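You operate a simulated robot arm through the tools that you are given. There is no shell and no other tool. Be economical: measure what you need, move in short steps, check, and stop when the job is done.

You are at the controls of a simulated robot arm. One attempt, no reset.

## Task
Scoop three measures of sugar into the mix bowl, then whisk it smooth.
Fine: full blue measures; measure back, tin lid seated on the sugar tin, green whisk back in the flush jug.

It is judged by the outcome, as a careful person would: the job done as asked, and still so three seconds after it is handed in. It fails if anything else is knocked over, pushed out of place, dropped, spilled or broken. A push-on lid holds only when it is set on centred and level and pressed home; a screw cap is set on level and turned clockwise until tight.

## Robot
A 6-joint arm with a two-finger parallel gripper, fixed in place. Base frame: the origin is at the foot of the arm, x ahead of it, y to its left, z up; the work surface is at about z = 0. Units: m, degrees, N and s.
With the tool pointing down near the work surface it reaches from about 0.12 to 0.5 m from the base axis. Its first joint turns from -72.0 to 72.0 degrees. Payload 0.65 kg.
The TCP is the grasp point between the finger pads, 0.025 m short of the fingertips. In the tool frame z runs along the fingers and y along their closing line. The gripper opens to 0.076 m. The fingers are 0.018 m wide and 0.01 m thick; the gripper's body (0.036 by 0.078 m) begins 0.045 m behind the TCP.
Orientation is told as [roll, pitch, yaw] about the base's x, y, z axes, in that order, counted from this pose: with the fingers straight down and closing along the base's y, the tool's x points along the base's -x, its y along +y and its z along -z.

## Interface
- The arm moves only by the tool apply_moves. Its argument "commands" is a list of rows, each a list of 3 entries, a list of its own where there are three numbers: the shift along the base's x, y, z in m, then the turn, a rotation vector about the base's x, y, z in degrees, then the opening in per cent of the stroke, from 0 (shut) to 100 (fully open). In form: [[[tx, ty, tz], [ax, ay, az], jaw], ...]. A call has 1 to 8 rows; each row is the pose to reach, as a shift and turn from the pose commanded when the call began. Each row takes 0.2 s and may step no farther than 0.05 m and 8.6 degrees from the row before; otherwise, or with a gripper value out of range, the whole call is refused. Where a pose cannot be reached the arm comes as near as it can. A force on the tool above 40 N (or 10 N above the force at the start of the call, whichever is more), or a blocked arm, ends the call early, and 0.2 s more pass. The fingers move at their own pace (about 0.108 m/s each) and stop on an object; they squeeze with about 42 N. The grip force told is the motor's: it shows also when the fingers shut on nothing. Time passes only in rows, and 0.2 s behind the last, so rows that repeat a pose let the fingers close. It gives the time, the measured TCP pose, the force on the tool (base axes), the opening and the grip force at its end, in the units of the frame above (readings bear some noise), with the torque about the TCP (base axes, N m) and any sound that the robot's microphone picked up.
- Cameras (640 x 400 px; columns grow to the right, rows downward): "scene" is fixed at [0.0557, 0.2691, 0.4117]; the picture's right is [-0.79, -0.62, 0.00], its down [-0.31, 0.40, -0.86] and it looks along [0.53, -0.68, -0.51] (base axes); focal length 214 px, centre (320, 200). "wrist" rides on the gripper at [0.058, 0.011, -0.081] in the tool frame; the picture's right is [-0.18, 0.98, 0.00], its down [-0.75, -0.14, -0.64] and it looks along [-0.63, -0.12, 0.77] (tool axes); focal length 243 px, centre (320, 200). There is no depth. A picture from a camera that has moved, and an enlarged one, comes with that camera's place and axes in the base frame and with its lens.
- get_image(camera): a new picture of that camera. It takes no simulated time.
- zoom(camera, box): a new picture of the part [left, top, right, bottom] of that camera's present view, enlarged. It takes no simulated time.
- job_done(): hands the job in; it is judged then, once.

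Work in short steps. Places have to be worked out from the pictures, the camera data and where the tool is seen: move nearer, look again, correct. Check each grasp and each placing, and mend what went wrong. You have 120 turns and 68 pictures in all, those below and enlarged ones among them. Open the gripper and draw the arm clear of the work before you hand the job in, unless the task says otherwise; then end with one line.

The tools are called after "Call:" as a command line: name --argument value ..., lists and objects as JSON in quotes. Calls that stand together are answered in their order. apply_moves: Moves the arm, as the interface text tells. Its arguments: {"type":"object","properties":{"commands":{"type":"array"}},"required":["commands"]} The other tools are called the same way: get_image (camera) takes a picture; zoom (camera, box) takes an enlarged picture of a part of a camera's view; job_done () hands the job in.

At the start:

```text
t: 0.0
ee_pos: [0.3111, 0.0083, 0.3153]
tool_rot: [0.0, -0.1, 0.0]
ft_force: [0.0, 0.3, -0.2]
ft_torque: [0.0, -0.03, 0.0]
gripper_width: 0.0761
finger_force: 0.0
```

scene: 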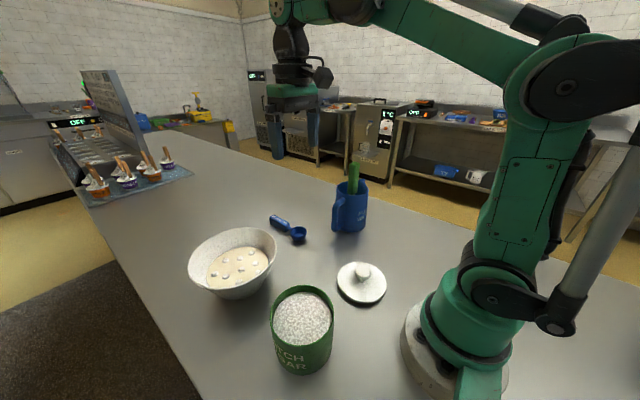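
wrist: 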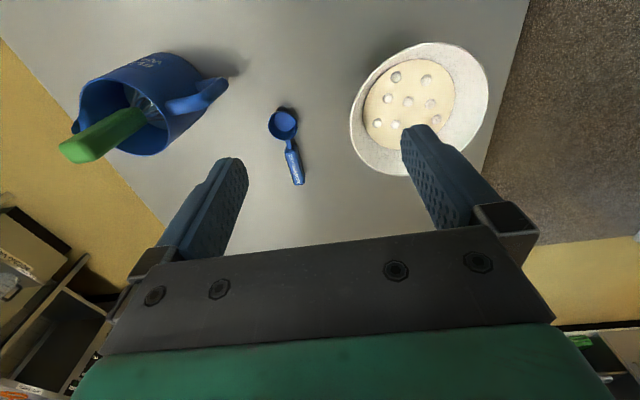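

I start by looking closer at the spoon, the tin and the jug to fix their places.

Call:
zoom --camera "scene" --box '[180, 150, 400, 290]'

Call:
zoom --camera "scene" --box '[240, 240, 420, 390]'

Call:
zoom --camera "wrist" --box '[220, 80, 360, 200]'

```text
2.86 times, centred on (290, 220) of scene
camera zoom: at [0.0557, 0.2691, 0.4117], right [-0.79, -0.62, 0.0], down [-0.31, 0.4, -0.86], along [0.53, -0.68, -0.51], focal length 613 px, centre (406, 143)
```

zoom: 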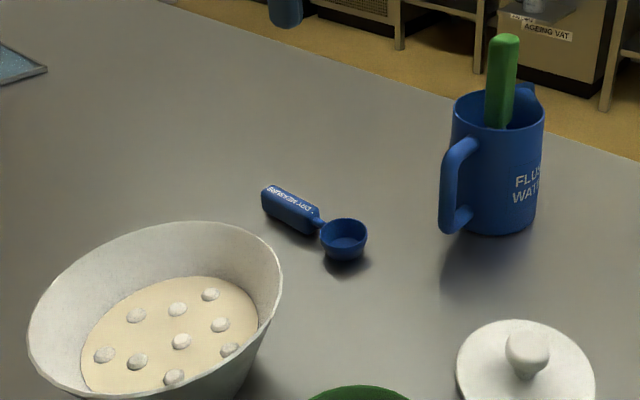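

```text
2.67 times, centred on (330, 315) of scene
camera zoom: at [0.0557, 0.2691, 0.4117], right [-0.79, -0.62, 0.0], down [-0.31, 0.4, -0.86], along [0.53, -0.68, -0.51], focal length 572 px, centre (293, -107)
```

zoom: 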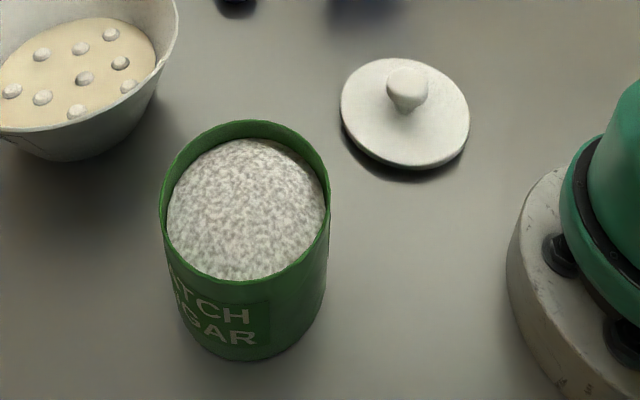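

```text
3.33 times, centred on (290, 140) of wrist
camera zoom: at [0.2533, 0.0189, 0.3961], right [0.18, 0.98, 0.0], down [0.75, -0.14, 0.64], along [0.63, -0.12, -0.77], focal length 809 px, centre (420, 400)
```

zoom: 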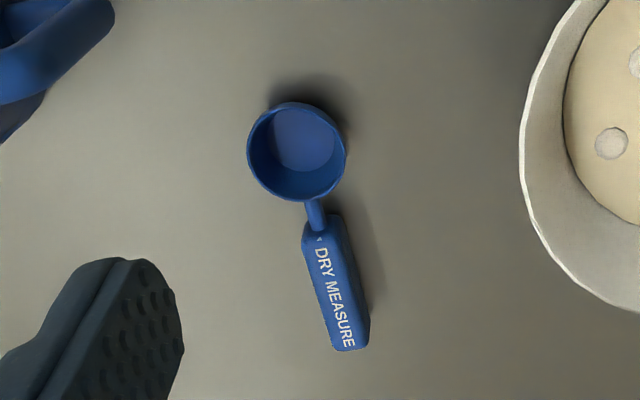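

I judge the measure's cup at about (0.397,-0.07), with its handle along +x out to about 0.51. I move to hover above the handle and look again.

Call:
apply_moves --commands '[[[0.027, -0.013, -0.027], [0, 0, 0], 100], [[0.053, -0.026, -0.055], [0, 0, 0], 100], [[0.08, -0.039, -0.082], [0, 0, 0], 100], [[0.107, -0.052, -0.11], [0, 0, 0], 100], [[0.133, -0.065, -0.137], [0, 0, 0], 100], [[0.16, -0.078, -0.165], [0, 0, 0], 100]]'

Call:
get_image --camera "wrist"

Call:
get_image --camera "scene"

```text
t: 1.4
ee_pos: [0.4709, -0.0704, 0.1494]
tool_rot: [0.1, 0.0, 0.0]
ft_force: [-0.5, 0.2, 0.6]
ft_torque: [-0.01, -0.01, 0.04]
gripper_width: 0.0761
finger_force: 0.0
```

```text
62 pictures are left
camera wrist: at [0.4129, -0.059, 0.2303], right [0.18, 0.98, 0.0], down [0.75, -0.14, 0.64], along [0.63, -0.12, -0.77], focal length 243 px, centre (320, 200)
```

wrist: 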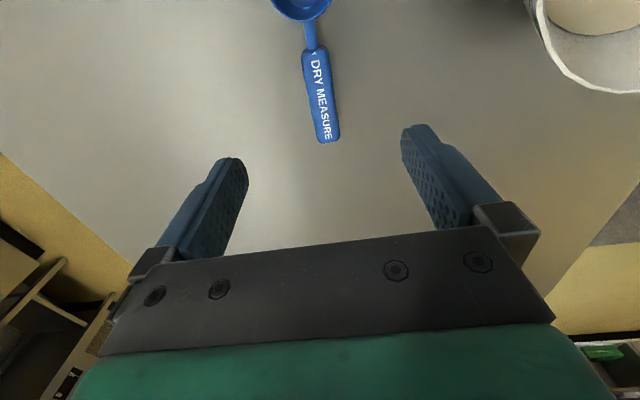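

```text
61 pictures are left
```

scene: 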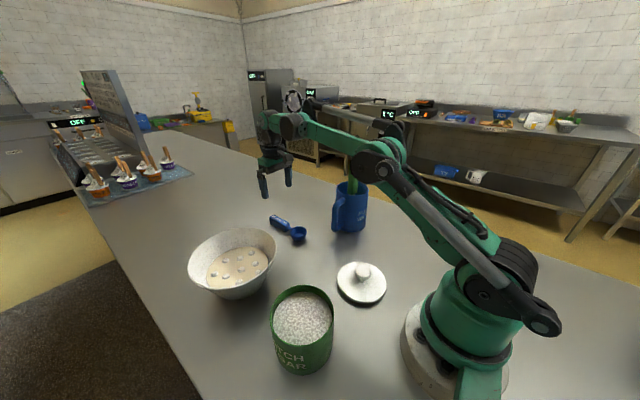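

The handle runs from x 0.442 to 0.517 at y about -0.071. I descend onto it at x 0.482.

Call:
apply_moves --commands '[[[0.006, 0, -0.04], [0, 0, 0], 100], [[0.011, 0, -0.08], [0, 0, 0], 80], [[0.011, 0, -0.105], [0, 0, 0], 70], [[0.011, 0, -0.119], [0, 0, 0], 70], [[0.011, 0, -0.119], [0, 0, 0], 70]]'

Call:
get_image --camera "wrist"

Call:
zoom --camera "scene" --box '[220, 160, 340, 260]'

```text
t: 2.6
ee_pos: [0.4817, -0.0712, 0.0316]
tool_rot: [0.0, 0.0, 0.0]
ft_force: [0.2, 0.5, 0.3]
ft_torque: [0.0, 0.04, 0.01]
gripper_width: 0.053
finger_force: 0.0
```

```text
60 pictures are left
camera wrist: at [0.424, -0.0595, 0.1119], right [0.18, 0.98, 0.0], down [0.75, -0.14, 0.64], along [0.63, -0.12, -0.77], focal length 243 px, centre (320, 200)
```

wrist: 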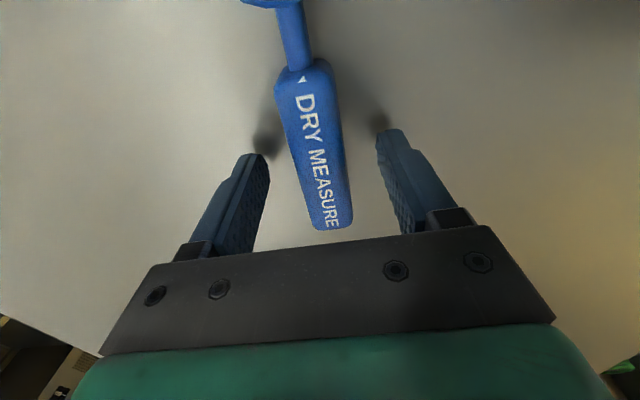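

```text
4.00 times, centred on (280, 210) of scene
camera zoom: at [0.0557, 0.2691, 0.4117], right [-0.79, -0.62, 0.0], down [-0.31, 0.4, -0.86], along [0.53, -0.68, -0.51], focal length 858 px, centre (480, 160)
```

zoom: 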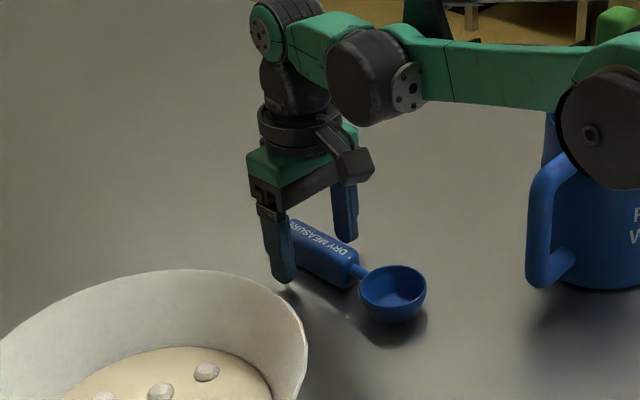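

The handle sits between the fingers, so I close.

Call:
apply_moves --commands '[[[0.011, 0, -0.002], [0, 0, 0], 10], [[0.0, 0, -0.002], [0, 0, 0], 10]]'

```text
t: 3.2
ee_pos: [0.4822, -0.0704, 0.0297]
tool_rot: [0.1, -0.1, 0.1]
ft_force: [4.1, -0.5, 9.3]
ft_torque: [0.01, -0.28, -0.02]
gripper_width: 0.0214
finger_force: 38.3
```

I mistakenly gave a small x shift while closing. I lift straight up and check where the handle sits in the grip.

Call:
apply_moves --commands '[[[0, 0, 0.03], [0, 0, 0], 10], [[0, 0, 0.07], [0, 0, 0], 10], [[0, 0, 0.11], [0, 0, 0], 10], [[0, 0, 0.11], [0, 0, 0], 10]]'

Call:
get_image --camera "wrist"

Call:
zoom --camera "scene" --box '[220, 110, 340, 250]'

```text
t: 4.2
ee_pos: [0.4817, -0.0704, 0.1403]
tool_rot: [0.0, 0.1, 0.0]
ft_force: [-1.1, -0.6, -0.6]
ft_torque: [0.0, -0.06, 0.0]
gripper_width: 0.021
finger_force: 37.8
```

```text
58 pictures are left
camera wrist: at [0.4237, -0.0591, 0.2207], right [0.18, 0.98, 0.0], down [0.75, -0.14, 0.64], along [0.63, -0.12, -0.77], focal length 243 px, centre (320, 200)
```

wrist: 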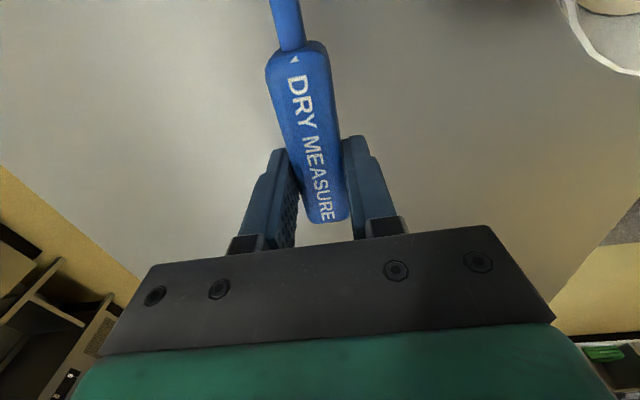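

```text
2.86 times, centred on (280, 180) of scene
camera zoom: at [0.0557, 0.2691, 0.4117], right [-0.79, -0.62, 0.0], down [-0.31, 0.4, -0.86], along [0.53, -0.68, -0.51], focal length 613 px, centre (434, 257)
```

zoom: 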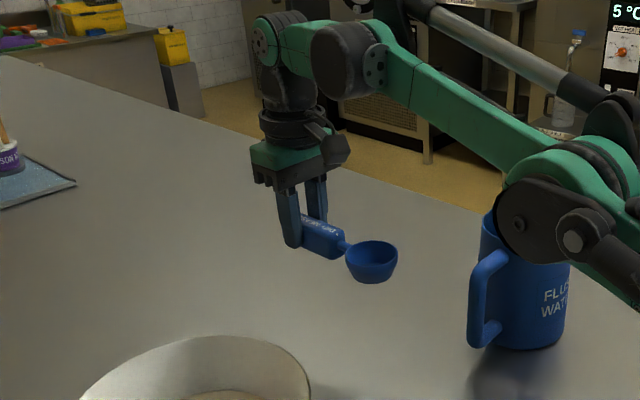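

The measure is held firmly, with its cup about 0.088 m toward -x from the TCP. I carry it at safe height to just over the tin.

Call:
apply_moves --commands '[[[0, 0, 0.03], [0, 0, 0], 10], [[-0.032, 0.033, 0.03], [0, 0, 0], 10], [[-0.064, 0.067, 0.03], [0, 0, 0], 10], [[-0.096, 0.1, 0.03], [0, 0, 0], 10], [[-0.128, 0.133, 0.03], [0, 0, 0], 10], [[-0.16, 0.167, 0.03], [0, 0, 0], 10], [[-0.192, 0.2, 0.03], [0, 0, 0], 10], [[-0.192, 0.2, 0.03], [0, 0, 0], 10]]'

Call:
get_image --camera "scene"

Call:
get_image --camera "wrist"

```text
t: 6.0
ee_pos: [0.2899, 0.1287, 0.1695]
tool_rot: [0.0, 0.0, 0.0]
ft_force: [-0.1, 0.9, -0.5]
ft_torque: [-0.03, -0.03, 0.02]
gripper_width: 0.0211
finger_force: 37.8
out of reach, approached as far as the arm can: row 1
```

```text
56 pictures are left
```

scene: 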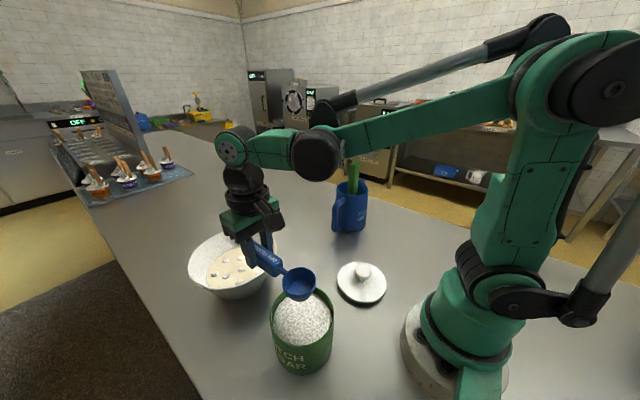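

```text
55 pictures are left
camera wrist: at [0.2319, 0.1407, 0.2493], right [0.18, 0.98, 0.0], down [0.75, -0.14, 0.64], along [0.63, -0.12, -0.77], focal length 243 px, centre (320, 200)
```

wrist: 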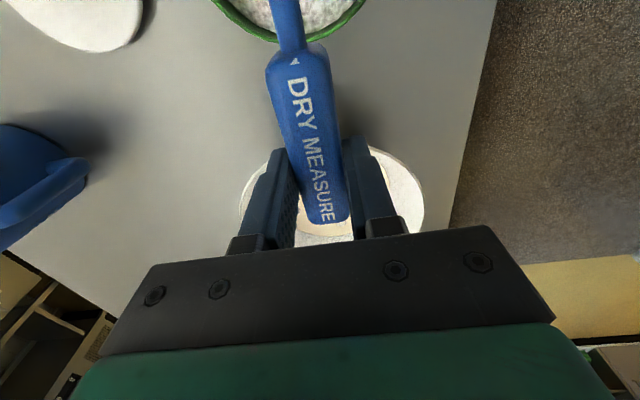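

The cup is right over the tin (centre about 0.203, 0.130). I test the scooping tilt well above the sugar to check that the arm can reach it.

Call:
apply_moves --commands '[[[-0.005, 0, 0.02], [0, -8, 0], 10], [[-0.015, 0, 0.03], [0, -16, 0], 10], [[-0.025, 0, 0.04], [0, -24, 0], 10], [[-0.035, 0, 0.04], [0, -32, 0], 10], [[-0.045, -0.001, 0.04], [0, -40, 0], 10], [[-0.05, -0.001, 0.04], [0, -48, 0], 10], [[-0.055, -0.001, 0.04], [0, -55, 0], 10]]'

Call:
get_image --camera "scene"

```text
t: 7.6
ee_pos: [0.2348, 0.1288, 0.2094]
tool_rot: [0.0, -55.2, 0.0]
ft_force: [-0.2, -1.1, -0.7]
ft_torque: [0.0, -0.03, -0.01]
gripper_width: 0.0213
finger_force: 37.8
```

```text
54 pictures are left
```

scene: 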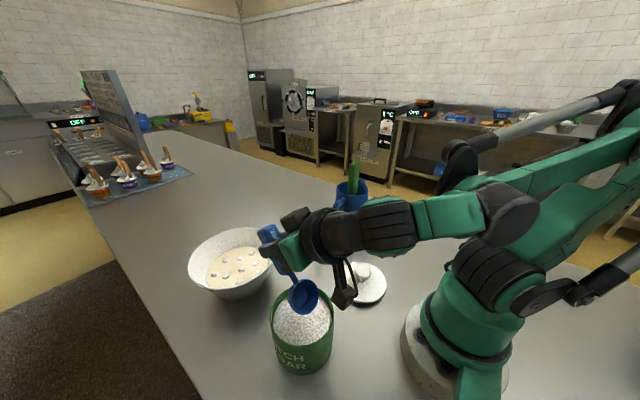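

The tilt is reachable. I lower the tilted cup into the sugar with the handle clear of the rim.

Call:
apply_moves --commands '[[[0, 0, -0.035], [0, 0, 0], 10], [[0, 0, -0.05], [0, 0, 0], 10], [[0, 0, -0.06], [0, 0, 0], 10], [[0, 0, -0.07], [0, 0, 0], 10]]'

Call:
zoom --camera "scene" --box '[240, 220, 380, 380]'

```text
t: 8.6
ee_pos: [0.2347, 0.1283, 0.1403]
tool_rot: [0.1, -54.9, 0.0]
ft_force: [-0.6, 0.5, -0.7]
ft_torque: [0.02, 0.01, -0.03]
gripper_width: 0.0211
finger_force: 38.5
```

```text
2.50 times, centred on (310, 300) of scene
camera zoom: at [0.0557, 0.2691, 0.4117], right [-0.79, -0.62, 0.0], down [-0.31, 0.4, -0.86], along [0.53, -0.68, -0.51], focal length 536 px, centre (345, -50)
```

zoom: 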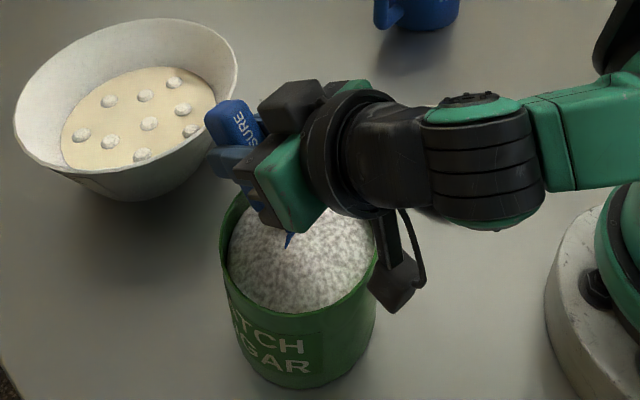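

The cup is half buried and nothing touches. I go 1 cm deeper, sweep forward, and roll the cup level while rising out.

Call:
apply_moves --commands '[[[0, 0, -0.01], [0, 0, 0], 10], [[-0.01, 0, -0.01], [0, 0, 0], 10], [[0.002, 0, -0.008], [0, 8, 0], 10], [[0.011, 0, -0.007], [0, 16, 0], 10], [[0.024, 0, -0.006], [0, 24, 0], 10], [[0.036, 0, -0.005], [0, 32, 0], 10], [[0.045, 0, 0.001], [0, 40, 0], 10], [[0.054, 0, 0.005], [0, 48, 0], 10]]'

Call:
zoom --camera "scene" --box '[240, 220, 380, 380]'

```text
t: 10.4
ee_pos: [0.2893, 0.1279, 0.145]
tool_rot: [0.0, -6.9, 0.0]
ft_force: [0.4, -0.3, -0.8]
ft_torque: [0.02, -0.04, -0.03]
gripper_width: 0.021
finger_force: 37.9
```

```text
2.50 times, centred on (310, 300) of scene
camera zoom: at [0.0557, 0.2691, 0.4117], right [-0.79, -0.62, 0.0], down [-0.31, 0.4, -0.86], along [0.53, -0.68, -0.51], focal length 536 px, centre (345, -50)
```

zoom: 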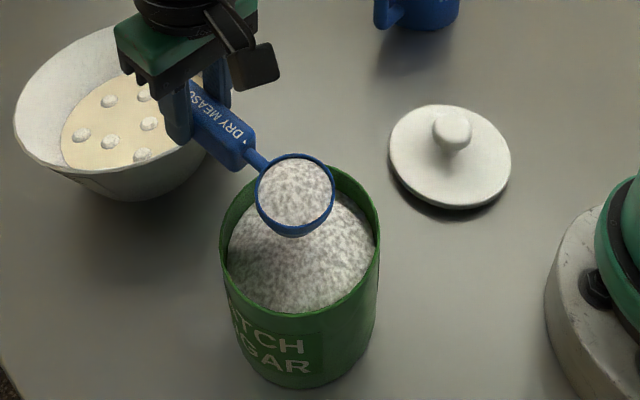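

The measure is full to the rim. I level it and carry it gently over the near part of the bowl (centre about 0.39, 0.126; rim about z 0.085).

Call:
apply_moves --commands '[[[0, 0, 0.01], [0, 6.9, 0], 10], [[0.015, 0, 0.015], [0, 6.9, 0], 10], [[0.045, 0, 0.015], [0, 6.9, 0], 10], [[0.075, 0, 0.015], [0, 6.9, 0], 10], [[0.105, 0, 0.015], [0, 6.9, 0], 10], [[0.135, 0, 0.015], [0, 6.9, 0], 10], [[0.155, 0, 0.015], [0, 6.9, 0], 10], [[0.165, 0, 0.015], [0, 6.9, 0], 10]]'

Call:
get_image --camera "scene"

```text
t: 12.2
ee_pos: [0.4539, 0.1277, 0.1597]
tool_rot: [-0.1, -0.2, 0.1]
ft_force: [-0.1, 0.1, -0.8]
ft_torque: [-0.01, -0.02, 0.02]
gripper_width: 0.0209
finger_force: 38.3
```

```text
51 pictures are left
```

scene: 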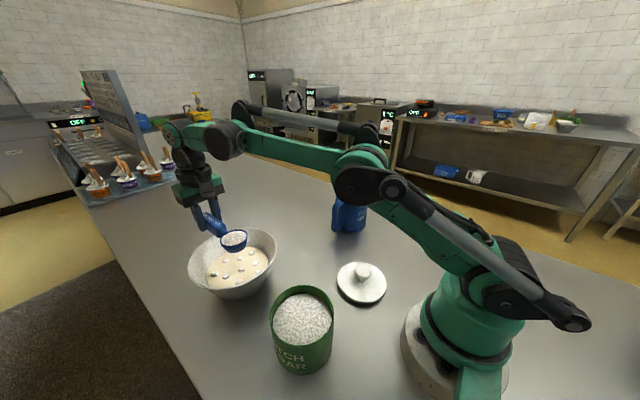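

The full cup is over the bowl. I tilt it forward and keep the cup over the bowl.

Call:
apply_moves --commands '[[[-0.001, -0.003, 0.009], [0, -8, 0], 10], [[-0.004, -0.004, 0.02], [0, -16, 0], 10], [[-0.009, -0.004, 0.03], [0, -24, 0], 10], [[-0.016, -0.004, 0.038], [0, -32, 0], 10], [[-0.024, -0.004, 0.043], [0, -40, 0], 10], [[-0.033, -0.004, 0.048], [0, -48, 0], 10], [[-0.043, -0.004, 0.053], [0, -56, 0], 10], [[-0.055, -0.004, 0.056], [0, -64, 0], 10]]'

Call:
zoom --camera "scene" --box '[160, 160, 320, 310]'

```text
t: 14.0
ee_pos: [0.3984, 0.1246, 0.2165]
tool_rot: [0.1, -64.3, -0.1]
ft_force: [0.6, -0.4, -0.7]
ft_torque: [0.0, -0.01, 0.0]
gripper_width: 0.021
finger_force: 38.4
```

```text
2.67 times, centred on (240, 235) of scene
camera zoom: at [0.0557, 0.2691, 0.4117], right [-0.79, -0.62, 0.0], down [-0.31, 0.4, -0.86], along [0.53, -0.68, -0.51], focal length 572 px, centre (533, 107)
```

zoom: 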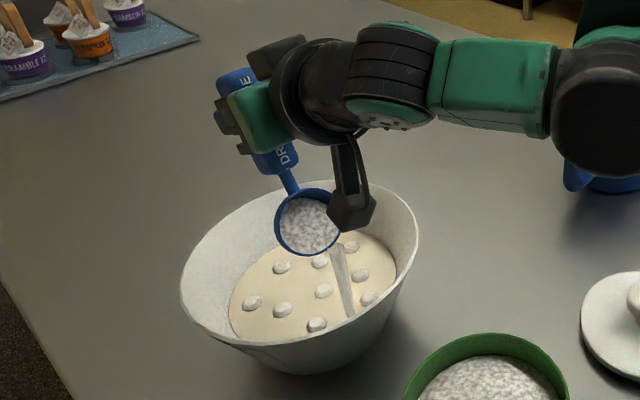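

Sugar is streaming into the bowl. I tilt on to about 104° and hold.

Call:
apply_moves --commands '[[[-0.009, 0, 0.001], [0, -8, 0], 10], [[-0.018, 0, 0.001], [0, -16, 0], 10], [[-0.028, 0, 0.002], [0, -24, 0], 10], [[-0.037, 0, 0.002], [0, -32, 0], 10], [[-0.046, 0, 0.002], [0, -40, 0], 10], [[-0.046, 0, 0.002], [0, -40, 0], 10], [[-0.046, 0, 0.002], [0, -40, 0], 10]]'

Call:
zoom --camera "scene" --box '[160, 160, 320, 310]'

```text
t: 15.6
ee_pos: [0.3578, 0.128, 0.2289]
tool_rot: [180.0, -75.9, -180.0]
ft_force: [-0.1, -0.1, 0.6]
ft_torque: [-0.01, 0.02, 0.03]
gripper_width: 0.0211
finger_force: 38.3
out of reach, approached as far as the arm can: row 5, 6, 7
```

```text
2.67 times, centred on (240, 235) of scene
camera zoom: at [0.0557, 0.2691, 0.4117], right [-0.79, -0.62, 0.0], down [-0.31, 0.4, -0.86], along [0.53, -0.68, -0.51], focal length 572 px, centre (533, 107)
```

zoom: 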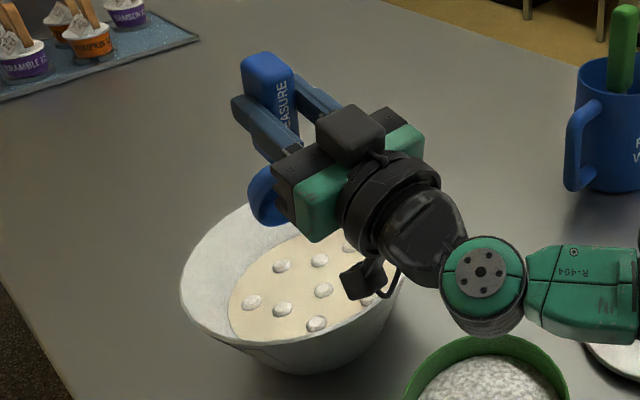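

The cup is emptied at the wrist limit. I tilt back to about 56° over the bowl and check that the cup is empty.

Call:
apply_moves --commands '[[[0.005, 0, 0.005], [0, 8, 0], 10], [[0.01, 0, 0.005], [0, 16, 0], 10], [[0.015, 0, 0.005], [0, 24, 0], 10], [[0.015, 0, 0.005], [0, 32, 0], 10], [[0.01, 0, 0.005], [0, 40, 0], 10], [[0.0, 0, 0.005], [0, 48, 0], 10]]'

Call:
zoom --camera "scene" --box '[160, 160, 320, 310]'

```text
t: 17.0
ee_pos: [0.3573, 0.1283, 0.2349]
tool_rot: [0.1, -56.0, 0.1]
ft_force: [1.1, 0.9, -1.1]
ft_torque: [-0.02, 0.01, -0.01]
gripper_width: 0.0213
finger_force: 38.1
```

```text
2.67 times, centred on (240, 235) of scene
camera zoom: at [0.0557, 0.2691, 0.4117], right [-0.79, -0.62, 0.0], down [-0.31, 0.4, -0.86], along [0.53, -0.68, -0.51], focal length 572 px, centre (533, 107)
```

zoom: 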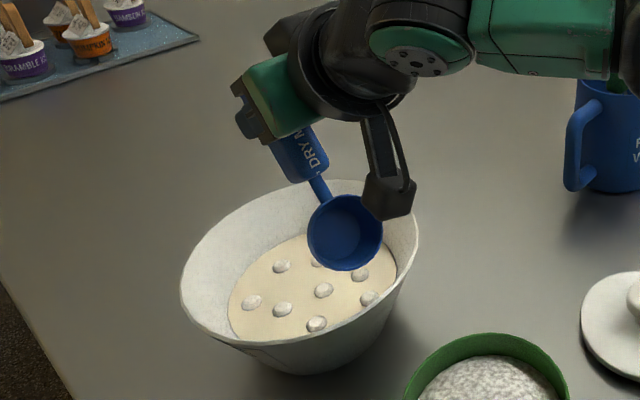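

The cup is empty and clean. For measure two I go back over the tin at the same tilt, plunge a bit deeper, and start the sweep.

Call:
apply_moves --commands '[[[-0.04, 0, -0.01], [0, 0, 0], 10], [[-0.08, 0, -0.02], [0, 0, 0], 10], [[-0.12, 0, -0.02], [0, 0, 0], 10], [[-0.122, 0, -0.045], [0, 0, 0], 10], [[-0.122, 0, -0.075], [0, 0, 0], 10], [[-0.122, 0, -0.092], [0, 0, 0], 10], [[-0.122, 0, -0.107], [0, 0, 0], 10], [[-0.132, 0, -0.107], [0, 0, 0], 10]]'

```text
t: 18.8
ee_pos: [0.2282, 0.1314, 0.1281]
tool_rot: [0.0, -56.1, 0.0]
ft_force: [-0.5, 0.0, -0.9]
ft_torque: [0.02, 0.0, -0.02]
gripper_width: 0.0211
finger_force: 38.4
```

I roll the cup level while rising out, as before.

Call:
apply_moves --commands '[[[0.008, -0.001, 0.003], [0, 8.3, 0], 10], [[0.018, -0.002, 0.005], [0, 16.5, 0], 10], [[0.031, -0.003, 0.006], [0, 24.7, 0], 10], [[0.042, -0.003, 0.008], [0, 32.9, 0], 10], [[0.052, -0.003, 0.013], [0, 41, 0], 10], [[0.06, -0.003, 0.018], [0, 49.2, 0], 10], [[0.06, -0.003, 0.03], [0, 56.1, 0], 10]]'

Call:
zoom --camera "scene" --box '[240, 220, 380, 380]'

```text
t: 20.4
ee_pos: [0.2851, 0.125, 0.1578]
tool_rot: [0.0, 0.0, -0.1]
ft_force: [0.2, 0.1, -0.6]
ft_torque: [-0.01, -0.06, 0.0]
gripper_width: 0.021
finger_force: 37.7
```

```text
2.50 times, centred on (310, 300) of scene
camera zoom: at [0.0557, 0.2691, 0.4117], right [-0.79, -0.62, 0.0], down [-0.31, 0.4, -0.86], along [0.53, -0.68, -0.51], focal length 536 px, centre (345, -50)
```

zoom: 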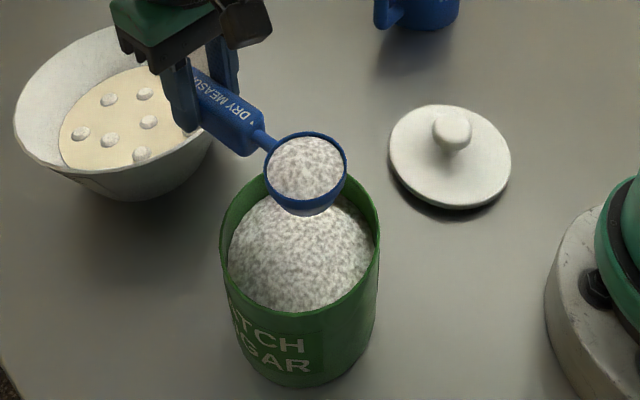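

It looks full. I check the fill close up.

Call:
zoom --camera "scene" --box '[290, 265, 335, 310]'

```text
8.89 times, centred on (312, 288) of scene
camera zoom: at [0.0557, 0.2691, 0.4117], right [-0.79, -0.62, 0.0], down [-0.31, 0.4, -0.86], along [0.53, -0.68, -0.51], focal length 1906 px, centre (387, -578)
```

zoom: 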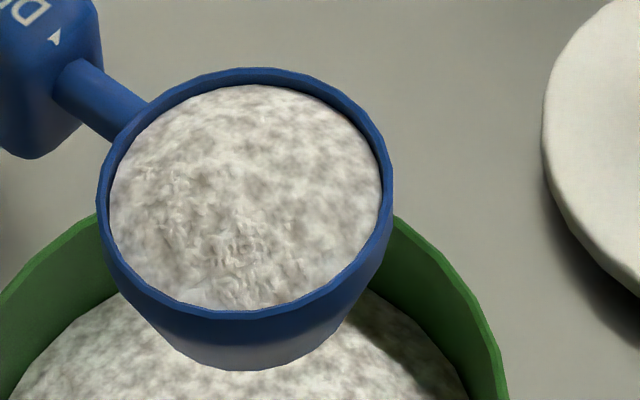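

The measure is level-full. I carry it over the bowl.

Call:
apply_moves --commands '[[[0.012, 0, 0.002], [0, 0, 0], 10], [[0.04, 0, 0.002], [0, 0, 0], 10], [[0.07, 0, 0.002], [0, 0, 0], 10], [[0.1, 0, 0.002], [0, 0, 0], 10], [[0.13, 0, 0.002], [0, 0, 0], 10], [[0.157, 0, 0.002], [0, 0, 0], 10], [[0.169, 0, 0.002], [0, 0, 0], 10]]'

Call:
apply_moves --commands '[[[-0.001, -0.001, 0.009], [0, -8, 0], 10], [[-0.004, -0.001, 0.02], [0, -16, 0], 10], [[-0.009, -0.001, 0.03], [0, -24, 0], 10], [[-0.016, -0.001, 0.038], [0, -32, 0], 10], [[-0.024, -0.001, 0.043], [0, -40, 0], 10], [[-0.033, -0.001, 0.048], [0, -48, 0], 10], [[-0.043, -0.001, 0.053], [0, -56, 0], 10], [[-0.055, -0.001, 0.056], [0, -64, 0], 10]]'

Call:
apply_moves --commands '[[[-0.009, 0, 0.001], [0, -8, 0], 10], [[-0.018, 0, 0.001], [0, -16, 0], 10], [[-0.028, 0, 0.002], [0, -24, 0], 10], [[-0.037, 0, 0.002], [0, -32, 0], 10], [[-0.04, 0, 0.007], [0, -38, 0], 10], [[-0.04, 0, 0.007], [0, -38, 0], 10], [[-0.04, 0, 0.007], [0, -38, 0], 10]]'

Call:
apply_moves --commands '[[[0.005, 0, 0.005], [0, 8, 0], 10], [[0.01, 0, 0.005], [0, 16, 0], 10], [[0.015, 0, 0.005], [0, 24, 0], 10], [[0.015, 0, 0.005], [0, 32, 0], 10], [[0.01, 0, 0.005], [0, 40, 0], 10], [[0.0, 0, 0.005], [0, 47, 0], 10]]'

Call:
get_image --camera "scene"

```text
t: 22.0
ee_pos: [0.454, 0.1254, 0.1588]
tool_rot: [0.0, 0.0, 0.0]
ft_force: [0.0, 0.2, -0.1]
ft_torque: [0.0, 0.04, -0.02]
gripper_width: 0.0208
finger_force: 38.0
```

```text
t: 23.8
ee_pos: [0.3999, 0.1245, 0.2152]
tool_rot: [0.2, -64.1, -0.1]
ft_force: [-0.1, 0.1, -0.7]
ft_torque: [-0.01, -0.03, 0.01]
gripper_width: 0.0211
finger_force: 38.4
```

```text
t: 25.4
ee_pos: [0.3601, 0.1239, 0.2243]
tool_rot: [179.9, -78.0, -180.0]
ft_force: [-0.4, -0.6, 0.2]
ft_torque: [0.01, -0.01, -0.01]
gripper_width: 0.0213
finger_force: 38.3
```

```text
t: 26.8
ee_pos: [0.36, 0.1231, 0.2271]
tool_rot: [0.0, -55.0, 0.0]
ft_force: [0.0, 0.2, 0.1]
ft_torque: [-0.01, 0.03, -0.02]
gripper_width: 0.021
finger_force: 38.0
```

```text
45 pictures are left
```

scene: 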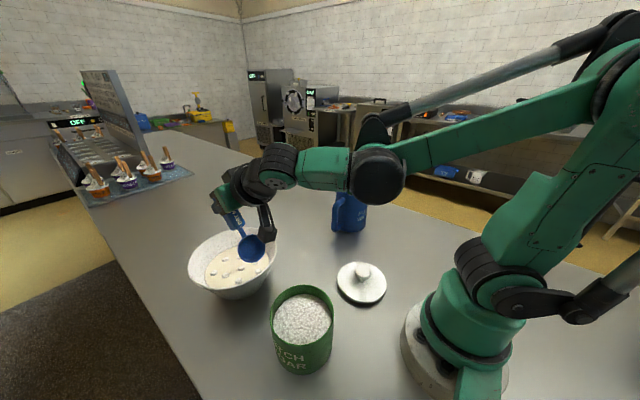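

Measure two is in and the cup is empty. Now measure three, a touch deeper since the sugar level has dropped.

Call:
apply_moves --commands '[[[-0.04, 0.001, -0.005], [0, 0, 0], 10], [[-0.08, 0.002, -0.01], [0, 0, 0], 10], [[-0.12, 0.004, -0.012], [0, 0, 0], 10], [[-0.126, 0.004, -0.04], [0, 0, 0], 10], [[-0.126, 0.004, -0.07], [0, 0, 0], 10], [[-0.126, 0.004, -0.09], [0, 0, 0], 10], [[-0.126, 0.004, -0.103], [0, 0, 0], 10], [[-0.134, 0.004, -0.104], [0, 0, 0], 10]]'

Call:
apply_moves --commands '[[[0.01, 0, 0.003], [0, 8, 0], 10], [[0.02, -0.001, 0.006], [0, 16, 0], 10], [[0.033, -0.001, 0.008], [0, 24, 0], 10], [[0.044, -0.002, 0.01], [0, 32, 0], 10], [[0.054, -0.002, 0.016], [0, 40, 0], 10], [[0.062, -0.002, 0.021], [0, 48, 0], 10], [[0.062, -0.002, 0.035], [0, 55, 0], 10]]'

Call:
zoom --camera "scene" --box '[280, 250, 350, 320]'

```text
t: 28.6
ee_pos: [0.2284, 0.1306, 0.1249]
tool_rot: [-0.1, -55.0, 0.0]
ft_force: [0.0, 0.1, 0.8]
ft_torque: [0.0, 0.03, 0.0]
gripper_width: 0.0212
finger_force: 37.8
```

```text
t: 30.2
ee_pos: [0.2873, 0.1263, 0.1592]
tool_rot: [0.0, 0.1, 0.1]
ft_force: [-0.5, -0.7, -0.8]
ft_torque: [-0.03, -0.01, 0.01]
gripper_width: 0.0209
finger_force: 37.7
```

```text
5.71 times, centred on (315, 285) of scene
camera zoom: at [0.0557, 0.2691, 0.4117], right [-0.79, -0.62, 0.0], down [-0.31, 0.4, -0.86], along [0.53, -0.68, -0.51], focal length 1226 px, centre (349, -286)
```

zoom: 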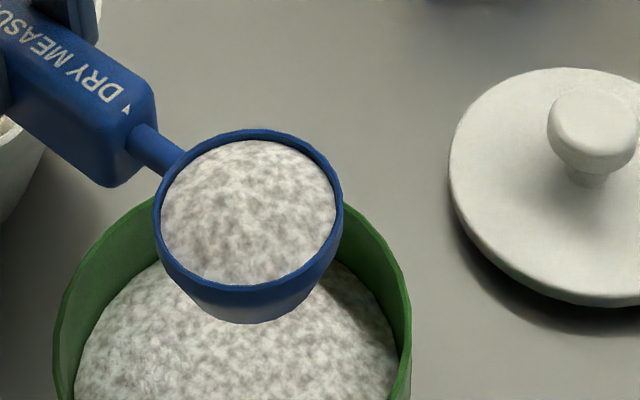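

Measure three is full too. I carry it over, pour it, and tilt back.

Call:
apply_moves --commands '[[[0.012, 0, 0.002], [0, 0, 0], 10], [[0.04, 0, 0.002], [0, 0, 0], 10], [[0.07, 0, 0.002], [0, 0, 0], 10], [[0.1, 0, 0.002], [0, 0, 0], 10], [[0.13, 0, 0.002], [0, 0, 0], 10], [[0.156, 0, 0.002], [0, 0, 0], 10], [[0.167, 0, 0.001], [0, 0, 0], 10]]'

Call:
apply_moves --commands '[[[-0.001, -0.001, 0.009], [0, -8, 0], 10], [[-0.004, -0.001, 0.02], [0, -16, 0], 10], [[-0.009, -0.001, 0.03], [0, -24, 0], 10], [[-0.016, -0.001, 0.038], [0, -32, 0], 10], [[-0.024, -0.001, 0.043], [0, -40, 0], 10], [[-0.033, -0.001, 0.048], [0, -48, 0], 10], [[-0.043, -0.001, 0.053], [0, -56, 0], 10], [[-0.055, -0.001, 0.056], [0, -64, 0], 10]]'

Call:
apply_moves --commands '[[[-0.009, 0, 0.001], [0, -8, 0], 10], [[-0.018, 0, 0.001], [0, -16, 0], 10], [[-0.028, 0, 0.002], [0, -24, 0], 10], [[-0.037, 0, 0.002], [0, -32, 0], 10], [[-0.04, 0, 0.007], [0, -38, 0], 10], [[-0.04, 0, 0.007], [0, -38, 0], 10], [[-0.04, 0, 0.007], [0, -38, 0], 10]]'

Call:
apply_moves --commands '[[[0.01, 0, 0.0], [0, 8, 0], 10], [[0.02, 0, 0.0], [0, 16, 0], 10], [[0.03, 0, 0.0], [0, 24, 0], 10], [[0.04, 0, 0.0], [0, 32, 0], 10], [[0.05, 0, 0], [0, 40, 0], 10], [[0.06, 0, 0], [0, 48, 0], 10]]'

Call:
get_image --camera "scene"

```text
t: 31.8
ee_pos: [0.4562, 0.1255, 0.1584]
tool_rot: [0.0, 0.0, 0.0]
ft_force: [-0.5, 0.4, -0.2]
ft_torque: [-0.02, -0.06, -0.01]
gripper_width: 0.021
finger_force: 38.3
```

```text
t: 33.6
ee_pos: [0.3997, 0.1237, 0.2158]
tool_rot: [0.1, -64.2, -0.2]
ft_force: [-0.8, 0.0, -0.6]
ft_torque: [-0.04, -0.01, -0.03]
gripper_width: 0.021
finger_force: 38.5
```

```text
t: 35.2
ee_pos: [0.3589, 0.1244, 0.2232]
tool_rot: [180.0, -78.0, -180.0]
ft_force: [0.3, 0.1, -1.0]
ft_torque: [-0.01, 0.04, -0.01]
gripper_width: 0.021
finger_force: 38.4
```

```text
t: 36.6
ee_pos: [0.4197, 0.1241, 0.2217]
tool_rot: [0.1, -53.9, 0.0]
ft_force: [0.4, 0.4, -0.4]
ft_torque: [0.01, -0.03, 0.0]
gripper_width: 0.0206
finger_force: 38.2
```

```text
43 pictures are left
```

scene: 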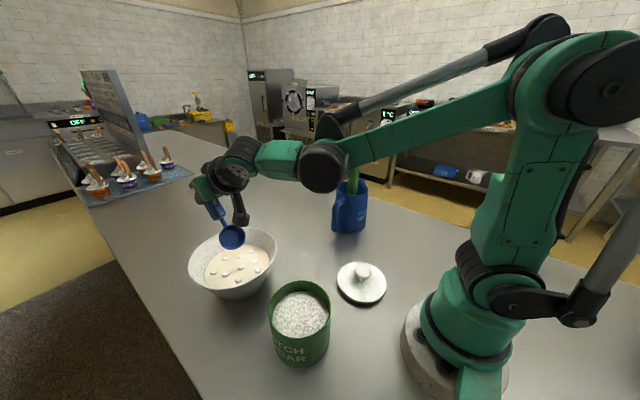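

The tin seems to have shifted slightly in the picture. I compare it with the same zoom as at the start.

Call:
zoom --camera "scene" --box '[240, 240, 420, 390]'

```text
2.67 times, centred on (330, 315) of scene
camera zoom: at [0.0557, 0.2691, 0.4117], right [-0.79, -0.62, 0.0], down [-0.31, 0.4, -0.86], along [0.53, -0.68, -0.51], focal length 572 px, centre (293, -107)
```

zoom: 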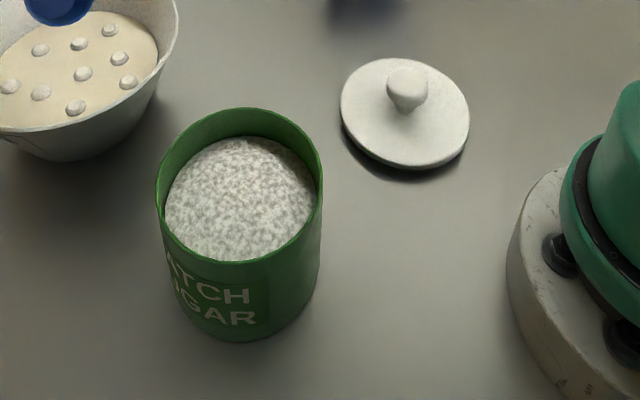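

The tin was nudged about 1 cm toward +x, and I will push it back later. First I return the measure: level it, carry it back, and hover over its original spot.

Call:
apply_moves --commands '[[[0.005, 0, 0], [0, 8, 0], 10], [[0.01, 0, 0], [0, 16, 0], 10], [[0.015, -0.02, 0], [0, 24, 0], 10], [[0.02, -0.05, 0], [0, 32, 0], 10], [[0.02, -0.085, -0.01], [0, 40, 0], 10], [[0.02, -0.12, -0.03], [0, 48, 0], 10], [[0.02, -0.15, -0.05], [0, 53.9, 0], 10], [[0.02, -0.18, -0.07], [0, 53.9, 0], 10]]'

Call:
apply_moves --commands '[[[0.02, -0.0145, -0.03], [0, 0, 0], 10], [[0.04, -0.0145, -0.06], [0, 0, 0], 10], [[0.0475, -0.0145, -0.1], [0, 0, 0], 10], [[0.0475, -0.0145, -0.1], [0, 0, 0], 10]]'

Call:
zoom --camera "scene" --box '[220, 160, 340, 260]'

```text
t: 38.4
ee_pos: [0.4395, -0.0575, 0.153]
tool_rot: [0.0, 0.0, 0.1]
ft_force: [0.1, 0.0, -1.7]
ft_torque: [0.01, -0.02, 0.04]
gripper_width: 0.0208
finger_force: 38.2
```

```text
t: 39.4
ee_pos: [0.4874, -0.0695, 0.0524]
tool_rot: [0.0, 0.0, 0.0]
ft_force: [0.1, 0.6, 0.0]
ft_torque: [0.04, -0.01, -0.03]
gripper_width: 0.0209
finger_force: 38.2
```

```text
4.00 times, centred on (280, 210) of scene
camera zoom: at [0.0557, 0.2691, 0.4117], right [-0.79, -0.62, 0.0], down [-0.31, 0.4, -0.86], along [0.53, -0.68, -0.51], focal length 858 px, centre (480, 160)
```

zoom: 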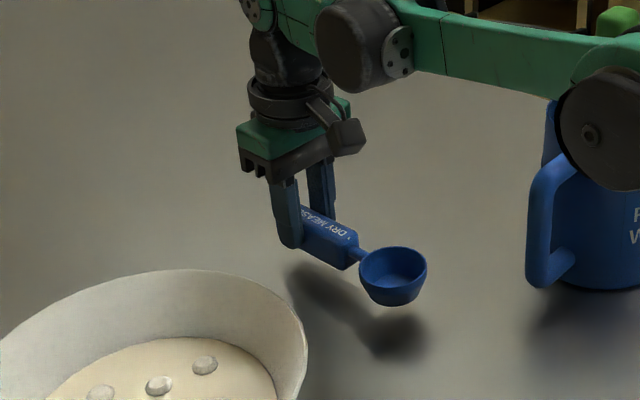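

The cup lines up within a few mm of its old place. I lower to the original grip height and release.

Call:
apply_moves --commands '[[[0.002, -0.002, -0.012], [0, 0, 0], 10], [[0.003, -0.002, -0.019], [0, 0, 0], 10], [[0.003, -0.002, -0.022], [0, 0, 0], 10], [[0.003, -0.002, -0.022], [0, 0, 0], 10]]'

```text
t: 40.2
ee_pos: [0.49, -0.0714, 0.0342]
tool_rot: [0.0, -0.2, 0.0]
ft_force: [-1.1, -0.3, 11.6]
ft_torque: [-0.02, -0.27, -0.02]
gripper_width: 0.0208
finger_force: 38.0
stopped in row 3: the force on the tool passed its limit at 49 N (the readings are from after the stop); the commanded pose is now the measured one
```

Contact came slightly early, at the handle's rear end. I tip the cup down by about 2.5° to settle it flat, then look.

Call:
apply_moves --commands '[[[0, 0, 0.001], [0, -2.5, 0], 10], [[0, 0, 0.0], [0, -2.5, 0], 10]]'

Call:
zoom --camera "scene" --box '[220, 160, 340, 260]'

```text
t: 40.8
ee_pos: [0.4902, -0.0721, 0.0335]
tool_rot: [-0.1, -2.5, 0.1]
ft_force: [-5.2, 1.0, 29.0]
ft_torque: [0.01, 1.23, -0.05]
gripper_width: 0.0208
finger_force: 38.0
```

```text
4.00 times, centred on (280, 210) of scene
camera zoom: at [0.0556, 0.2692, 0.4117], right [-0.79, -0.62, 0.0], down [-0.31, 0.4, -0.86], along [0.53, -0.68, -0.51], focal length 858 px, centre (480, 160)
```

zoom: 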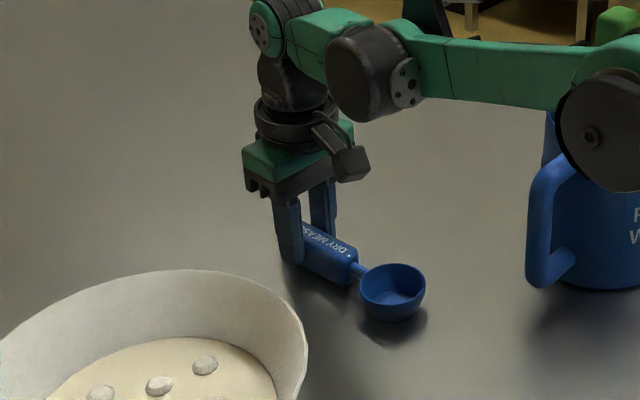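

The cup is back at its original pixel. I ease the pressure and open.

Call:
apply_moves --commands '[[[0, 0, 0.0015], [0, 0.8, 0], 10], [[0, 0, 0.0015], [0, 0.8, 0], 45], [[0, 0, 0.0015], [0, 0.8, 0], 70]]'

Call:
apply_moves --commands '[[[0, 0, 0.04], [0, 1.7, 0], 70], [[0, 0, 0.08], [0, 1.7, 0], 70]]'

Call:
zoom --camera "scene" --box '[180, 150, 400, 290]'

```text
t: 41.6
ee_pos: [0.4912, -0.0718, 0.0351]
tool_rot: [-0.1, -1.8, 0.0]
ft_force: [-0.6, 0.3, -0.4]
ft_torque: [0.0, 0.01, -0.02]
gripper_width: 0.0532
finger_force: 0.1
```

```text
t: 42.2
ee_pos: [0.4879, -0.0707, 0.1135]
tool_rot: [0.0, 0.0, 0.0]
ft_force: [-0.8, 0.6, 0.1]
ft_torque: [0.01, -0.02, 0.0]
gripper_width: 0.0533
finger_force: 0.1
out of reach, approached as far as the arm can: row 2
```

```text
2.86 times, centred on (290, 220) of scene
camera zoom: at [0.0557, 0.2691, 0.4117], right [-0.79, -0.62, 0.0], down [-0.31, 0.4, -0.86], along [0.53, -0.68, -0.51], focal length 613 px, centre (406, 143)
```

zoom: 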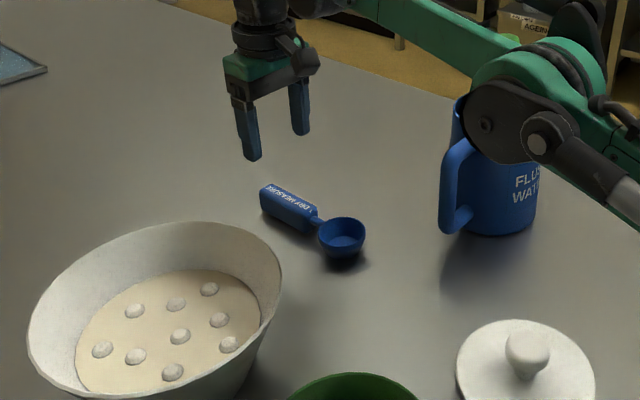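

The measure is back in place. I retract to view the tin and the lid from above with the wrist camera.

Call:
apply_moves --commands '[[[-0.02, 0.01, 0.04], [0, 0, 0], 70], [[-0.06, 0.025, 0.06], [0, 0, 0], 70], [[-0.1, 0.04, 0.08], [0, 0, 0], 70], [[-0.14, 0.055, 0.1], [0, 0, 0], 70], [[-0.18, 0.07, 0.12], [0, 0, 0], 70], [[-0.22, 0.085, 0.14], [0, 0, 0], 70], [[-0.26, 0.1, 0.16], [0, 0, 0], 70], [[-0.3, 0.115, 0.17], [0, 0, 0], 70]]'

Call:
apply_moves --commands '[[[-0.03, 0, 0], [0, 0, 0], 70], [[-0.04, 0, 0.0], [0, 0, 0], 70]]'

Call:
get_image --camera "wrist"

```text
t: 44.0
ee_pos: [0.187, 0.0445, 0.2847]
tool_rot: [0.0, -0.1, 0.1]
ft_force: [1.2, -0.3, 0.0]
ft_torque: [-0.03, -0.01, -0.01]
gripper_width: 0.0533
finger_force: 0.0
```

```text
t: 44.6
ee_pos: [0.1463, 0.0433, 0.2847]
tool_rot: [0.1, -0.2, 0.0]
ft_force: [-0.2, 0.1, 0.5]
ft_torque: [0.01, 0.05, -0.01]
gripper_width: 0.0532
finger_force: 0.0
```

```text
38 pictures are left
camera wrist: at [0.0887, 0.0555, 0.3652], right [0.18, 0.98, 0.0], down [0.75, -0.14, 0.64], along [0.63, -0.12, -0.77], focal length 243 px, centre (320, 200)
```

wrist: 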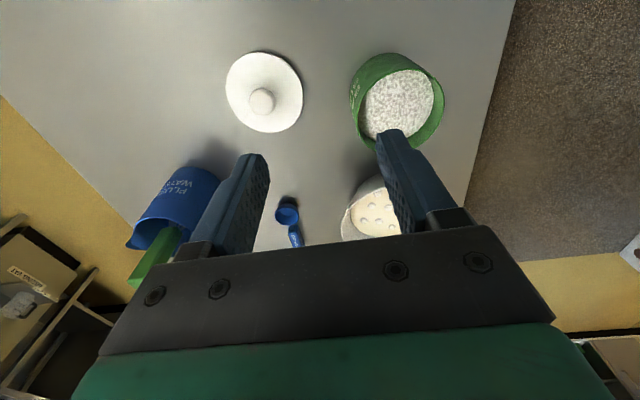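

I zoom in to measure the tin rim and the lid precisely.

Call:
zoom --camera "wrist" --box '[210, 30, 470, 170]'

```text
2.46 times, centred on (340, 100) of wrist
camera zoom: at [0.0887, 0.0555, 0.3652], right [0.18, 0.98, 0.0], down [0.75, -0.14, 0.64], along [0.63, -0.12, -0.77], focal length 597 px, centre (271, 446)
```

zoom: 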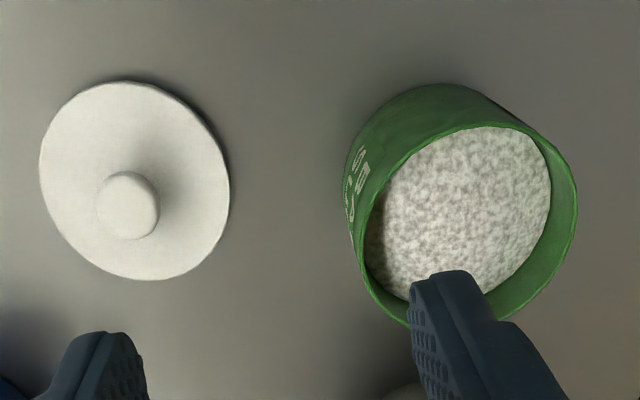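

I judge the tin centre at (0.206,0.126), radius 0.05, and the lid centre at (0.175,-0.040) with its knob. With closed fingers I go down beside the tin on its +x side to nudge it back about 1 cm.

Call:
apply_moves --commands '[[[0.04, 0.01, -0.02], [0, 0, 0], 0], [[0.08, 0.02, -0.05], [0, 0, 0], 0], [[0.115, 0.03, -0.08], [0, 0, 0], 0], [[0.134, 0.039, -0.12], [0, 0, 0], 0], [[0.134, 0.039, -0.165], [0, 0, 0], 0], [[0.134, 0.039, -0.2], [0, 0, 0], 0], [[0.134, 0.039, -0.222], [0, 0, 0], 0]]'

Call:
get_image --camera "scene"

```text
refused: row 2 steps farther than a row can; nothing moved
```

```text
36 pictures are left
```

scene: 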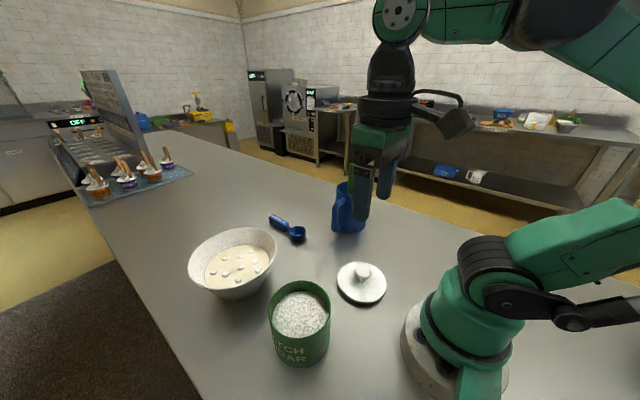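

The call was refused for a step that was too long, so nothing moved. I resend it with shorter steps.

Call:
apply_moves --commands '[[[0.035, 0.01, -0.02], [0, 0, 0], 0], [[0.07, 0.02, -0.045], [0, 0, 0], 0], [[0.105, 0.03, -0.07], [0, 0, 0], 0], [[0.134, 0.039, -0.105], [0, 0, 0], 0], [[0.134, 0.039, -0.15], [0, 0, 0], 0], [[0.134, 0.039, -0.195], [0, 0, 0], 0], [[0.134, 0.039, -0.224], [0, 0, 0], 0]]'

Call:
zoom --camera "scene" --box '[240, 240, 420, 390]'

```text
t: 46.2
ee_pos: [0.2811, 0.0832, 0.0583]
tool_rot: [0.0, -0.1, 0.0]
ft_force: [-0.5, 0.2, 0.4]
ft_torque: [0.02, 0.03, -0.01]
gripper_width: 0.0
finger_force: 23.6
```

```text
2.67 times, centred on (330, 315) of scene
camera zoom: at [0.0557, 0.2691, 0.4117], right [-0.79, -0.62, 0.0], down [-0.31, 0.4, -0.86], along [0.53, -0.68, -0.51], focal length 572 px, centre (293, -107)
```

zoom: 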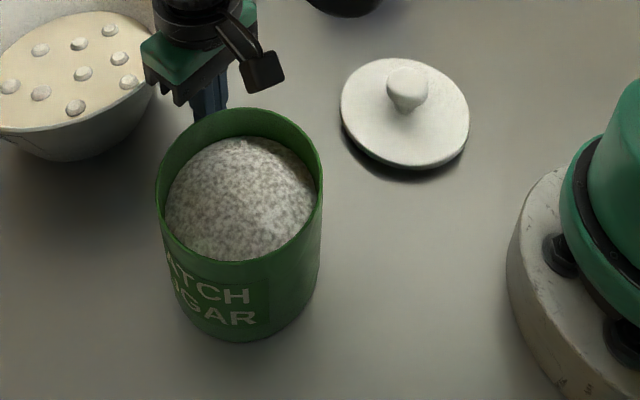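

The fingers are beside the tin. I push slowly along (-0.89, +0.45).

Call:
apply_moves --commands '[[[-0.01, 0.005, 0], [0, 0, 0], 0], [[-0.016, 0.008, 0], [0, 0, 0], 0], [[-0.02, 0.01, 0], [0, 0, 0], 0], [[-0.023, 0.0115, 0], [0, 0, 0], 0], [[-0.026, 0.013, 0], [0, 0, 0], 0], [[-0.028, 0.014, 0], [0, 0, 0], 0]]'

Call:
zoom --camera "scene" --box '[240, 240, 420, 390]'

```text
t: 47.6
ee_pos: [0.2533, 0.0958, 0.0602]
tool_rot: [0.0, -0.1, 0.0]
ft_force: [-0.1, -0.1, 0.1]
ft_torque: [-0.01, 0.04, 0.0]
gripper_width: 0.0001
finger_force: 23.6
```

```text
2.67 times, centred on (330, 315) of scene
camera zoom: at [0.0557, 0.2691, 0.4117], right [-0.79, -0.62, 0.0], down [-0.31, 0.4, -0.86], along [0.53, -0.68, -0.51], focal length 572 px, centre (293, -107)
```

zoom: 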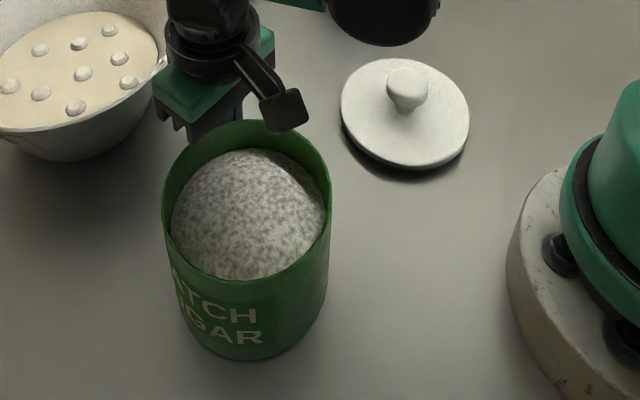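

The tin is back exactly in its original picture position. I withdraw and move above the lid's knob.

Call:
apply_moves --commands '[[[0.02, -0.01, 0], [0, 0, 0], 0], [[0.02, -0.01, 0.045], [0, 0, 0], 0], [[0.02, -0.01, 0.09], [0, 0, 0], 0], [[-0.01, -0.045, 0.1], [0, 0, 0], 40], [[-0.04, -0.08, 0.1], [0, 0, 0], 80], [[-0.07, -0.115, 0.1], [0, 0, 0], 80], [[-0.078, -0.136, 0.1], [0, 0, 0], 80]]'

Call:
get_image --camera "wrist"

Call:
zoom --camera "scene" --box '[320, 210, 420, 320]'

```text
t: 49.2
ee_pos: [0.1748, -0.0384, 0.1593]
tool_rot: [0.0, -0.1, -0.1]
ft_force: [-0.4, 0.8, 0.2]
ft_torque: [0.0, -0.03, 0.01]
gripper_width: 0.0609
finger_force: 0.0
```

```text
33 pictures are left
camera wrist: at [0.1171, -0.0273, 0.2399], right [0.18, 0.98, 0.0], down [0.75, -0.14, 0.64], along [0.63, -0.12, -0.77], focal length 243 px, centre (320, 200)
```

wrist: 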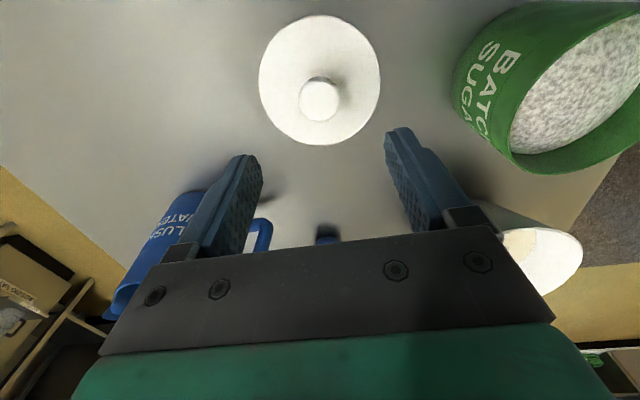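

```text
3.64 times, centred on (370, 265) of scene
camera zoom: at [0.0557, 0.2691, 0.4117], right [-0.79, -0.62, 0.0], down [-0.31, 0.4, -0.86], along [0.53, -0.68, -0.51], focal length 780 px, centre (138, -36)
```

zoom: 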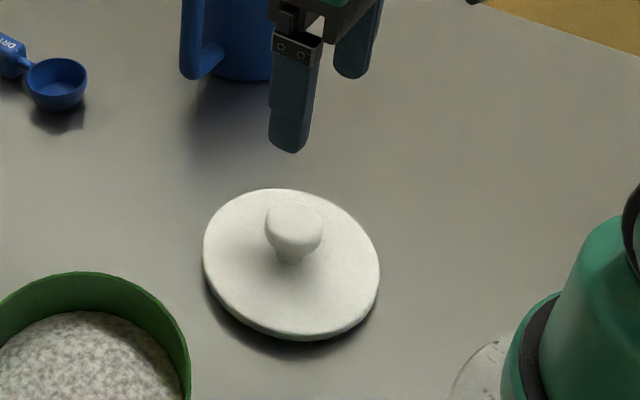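

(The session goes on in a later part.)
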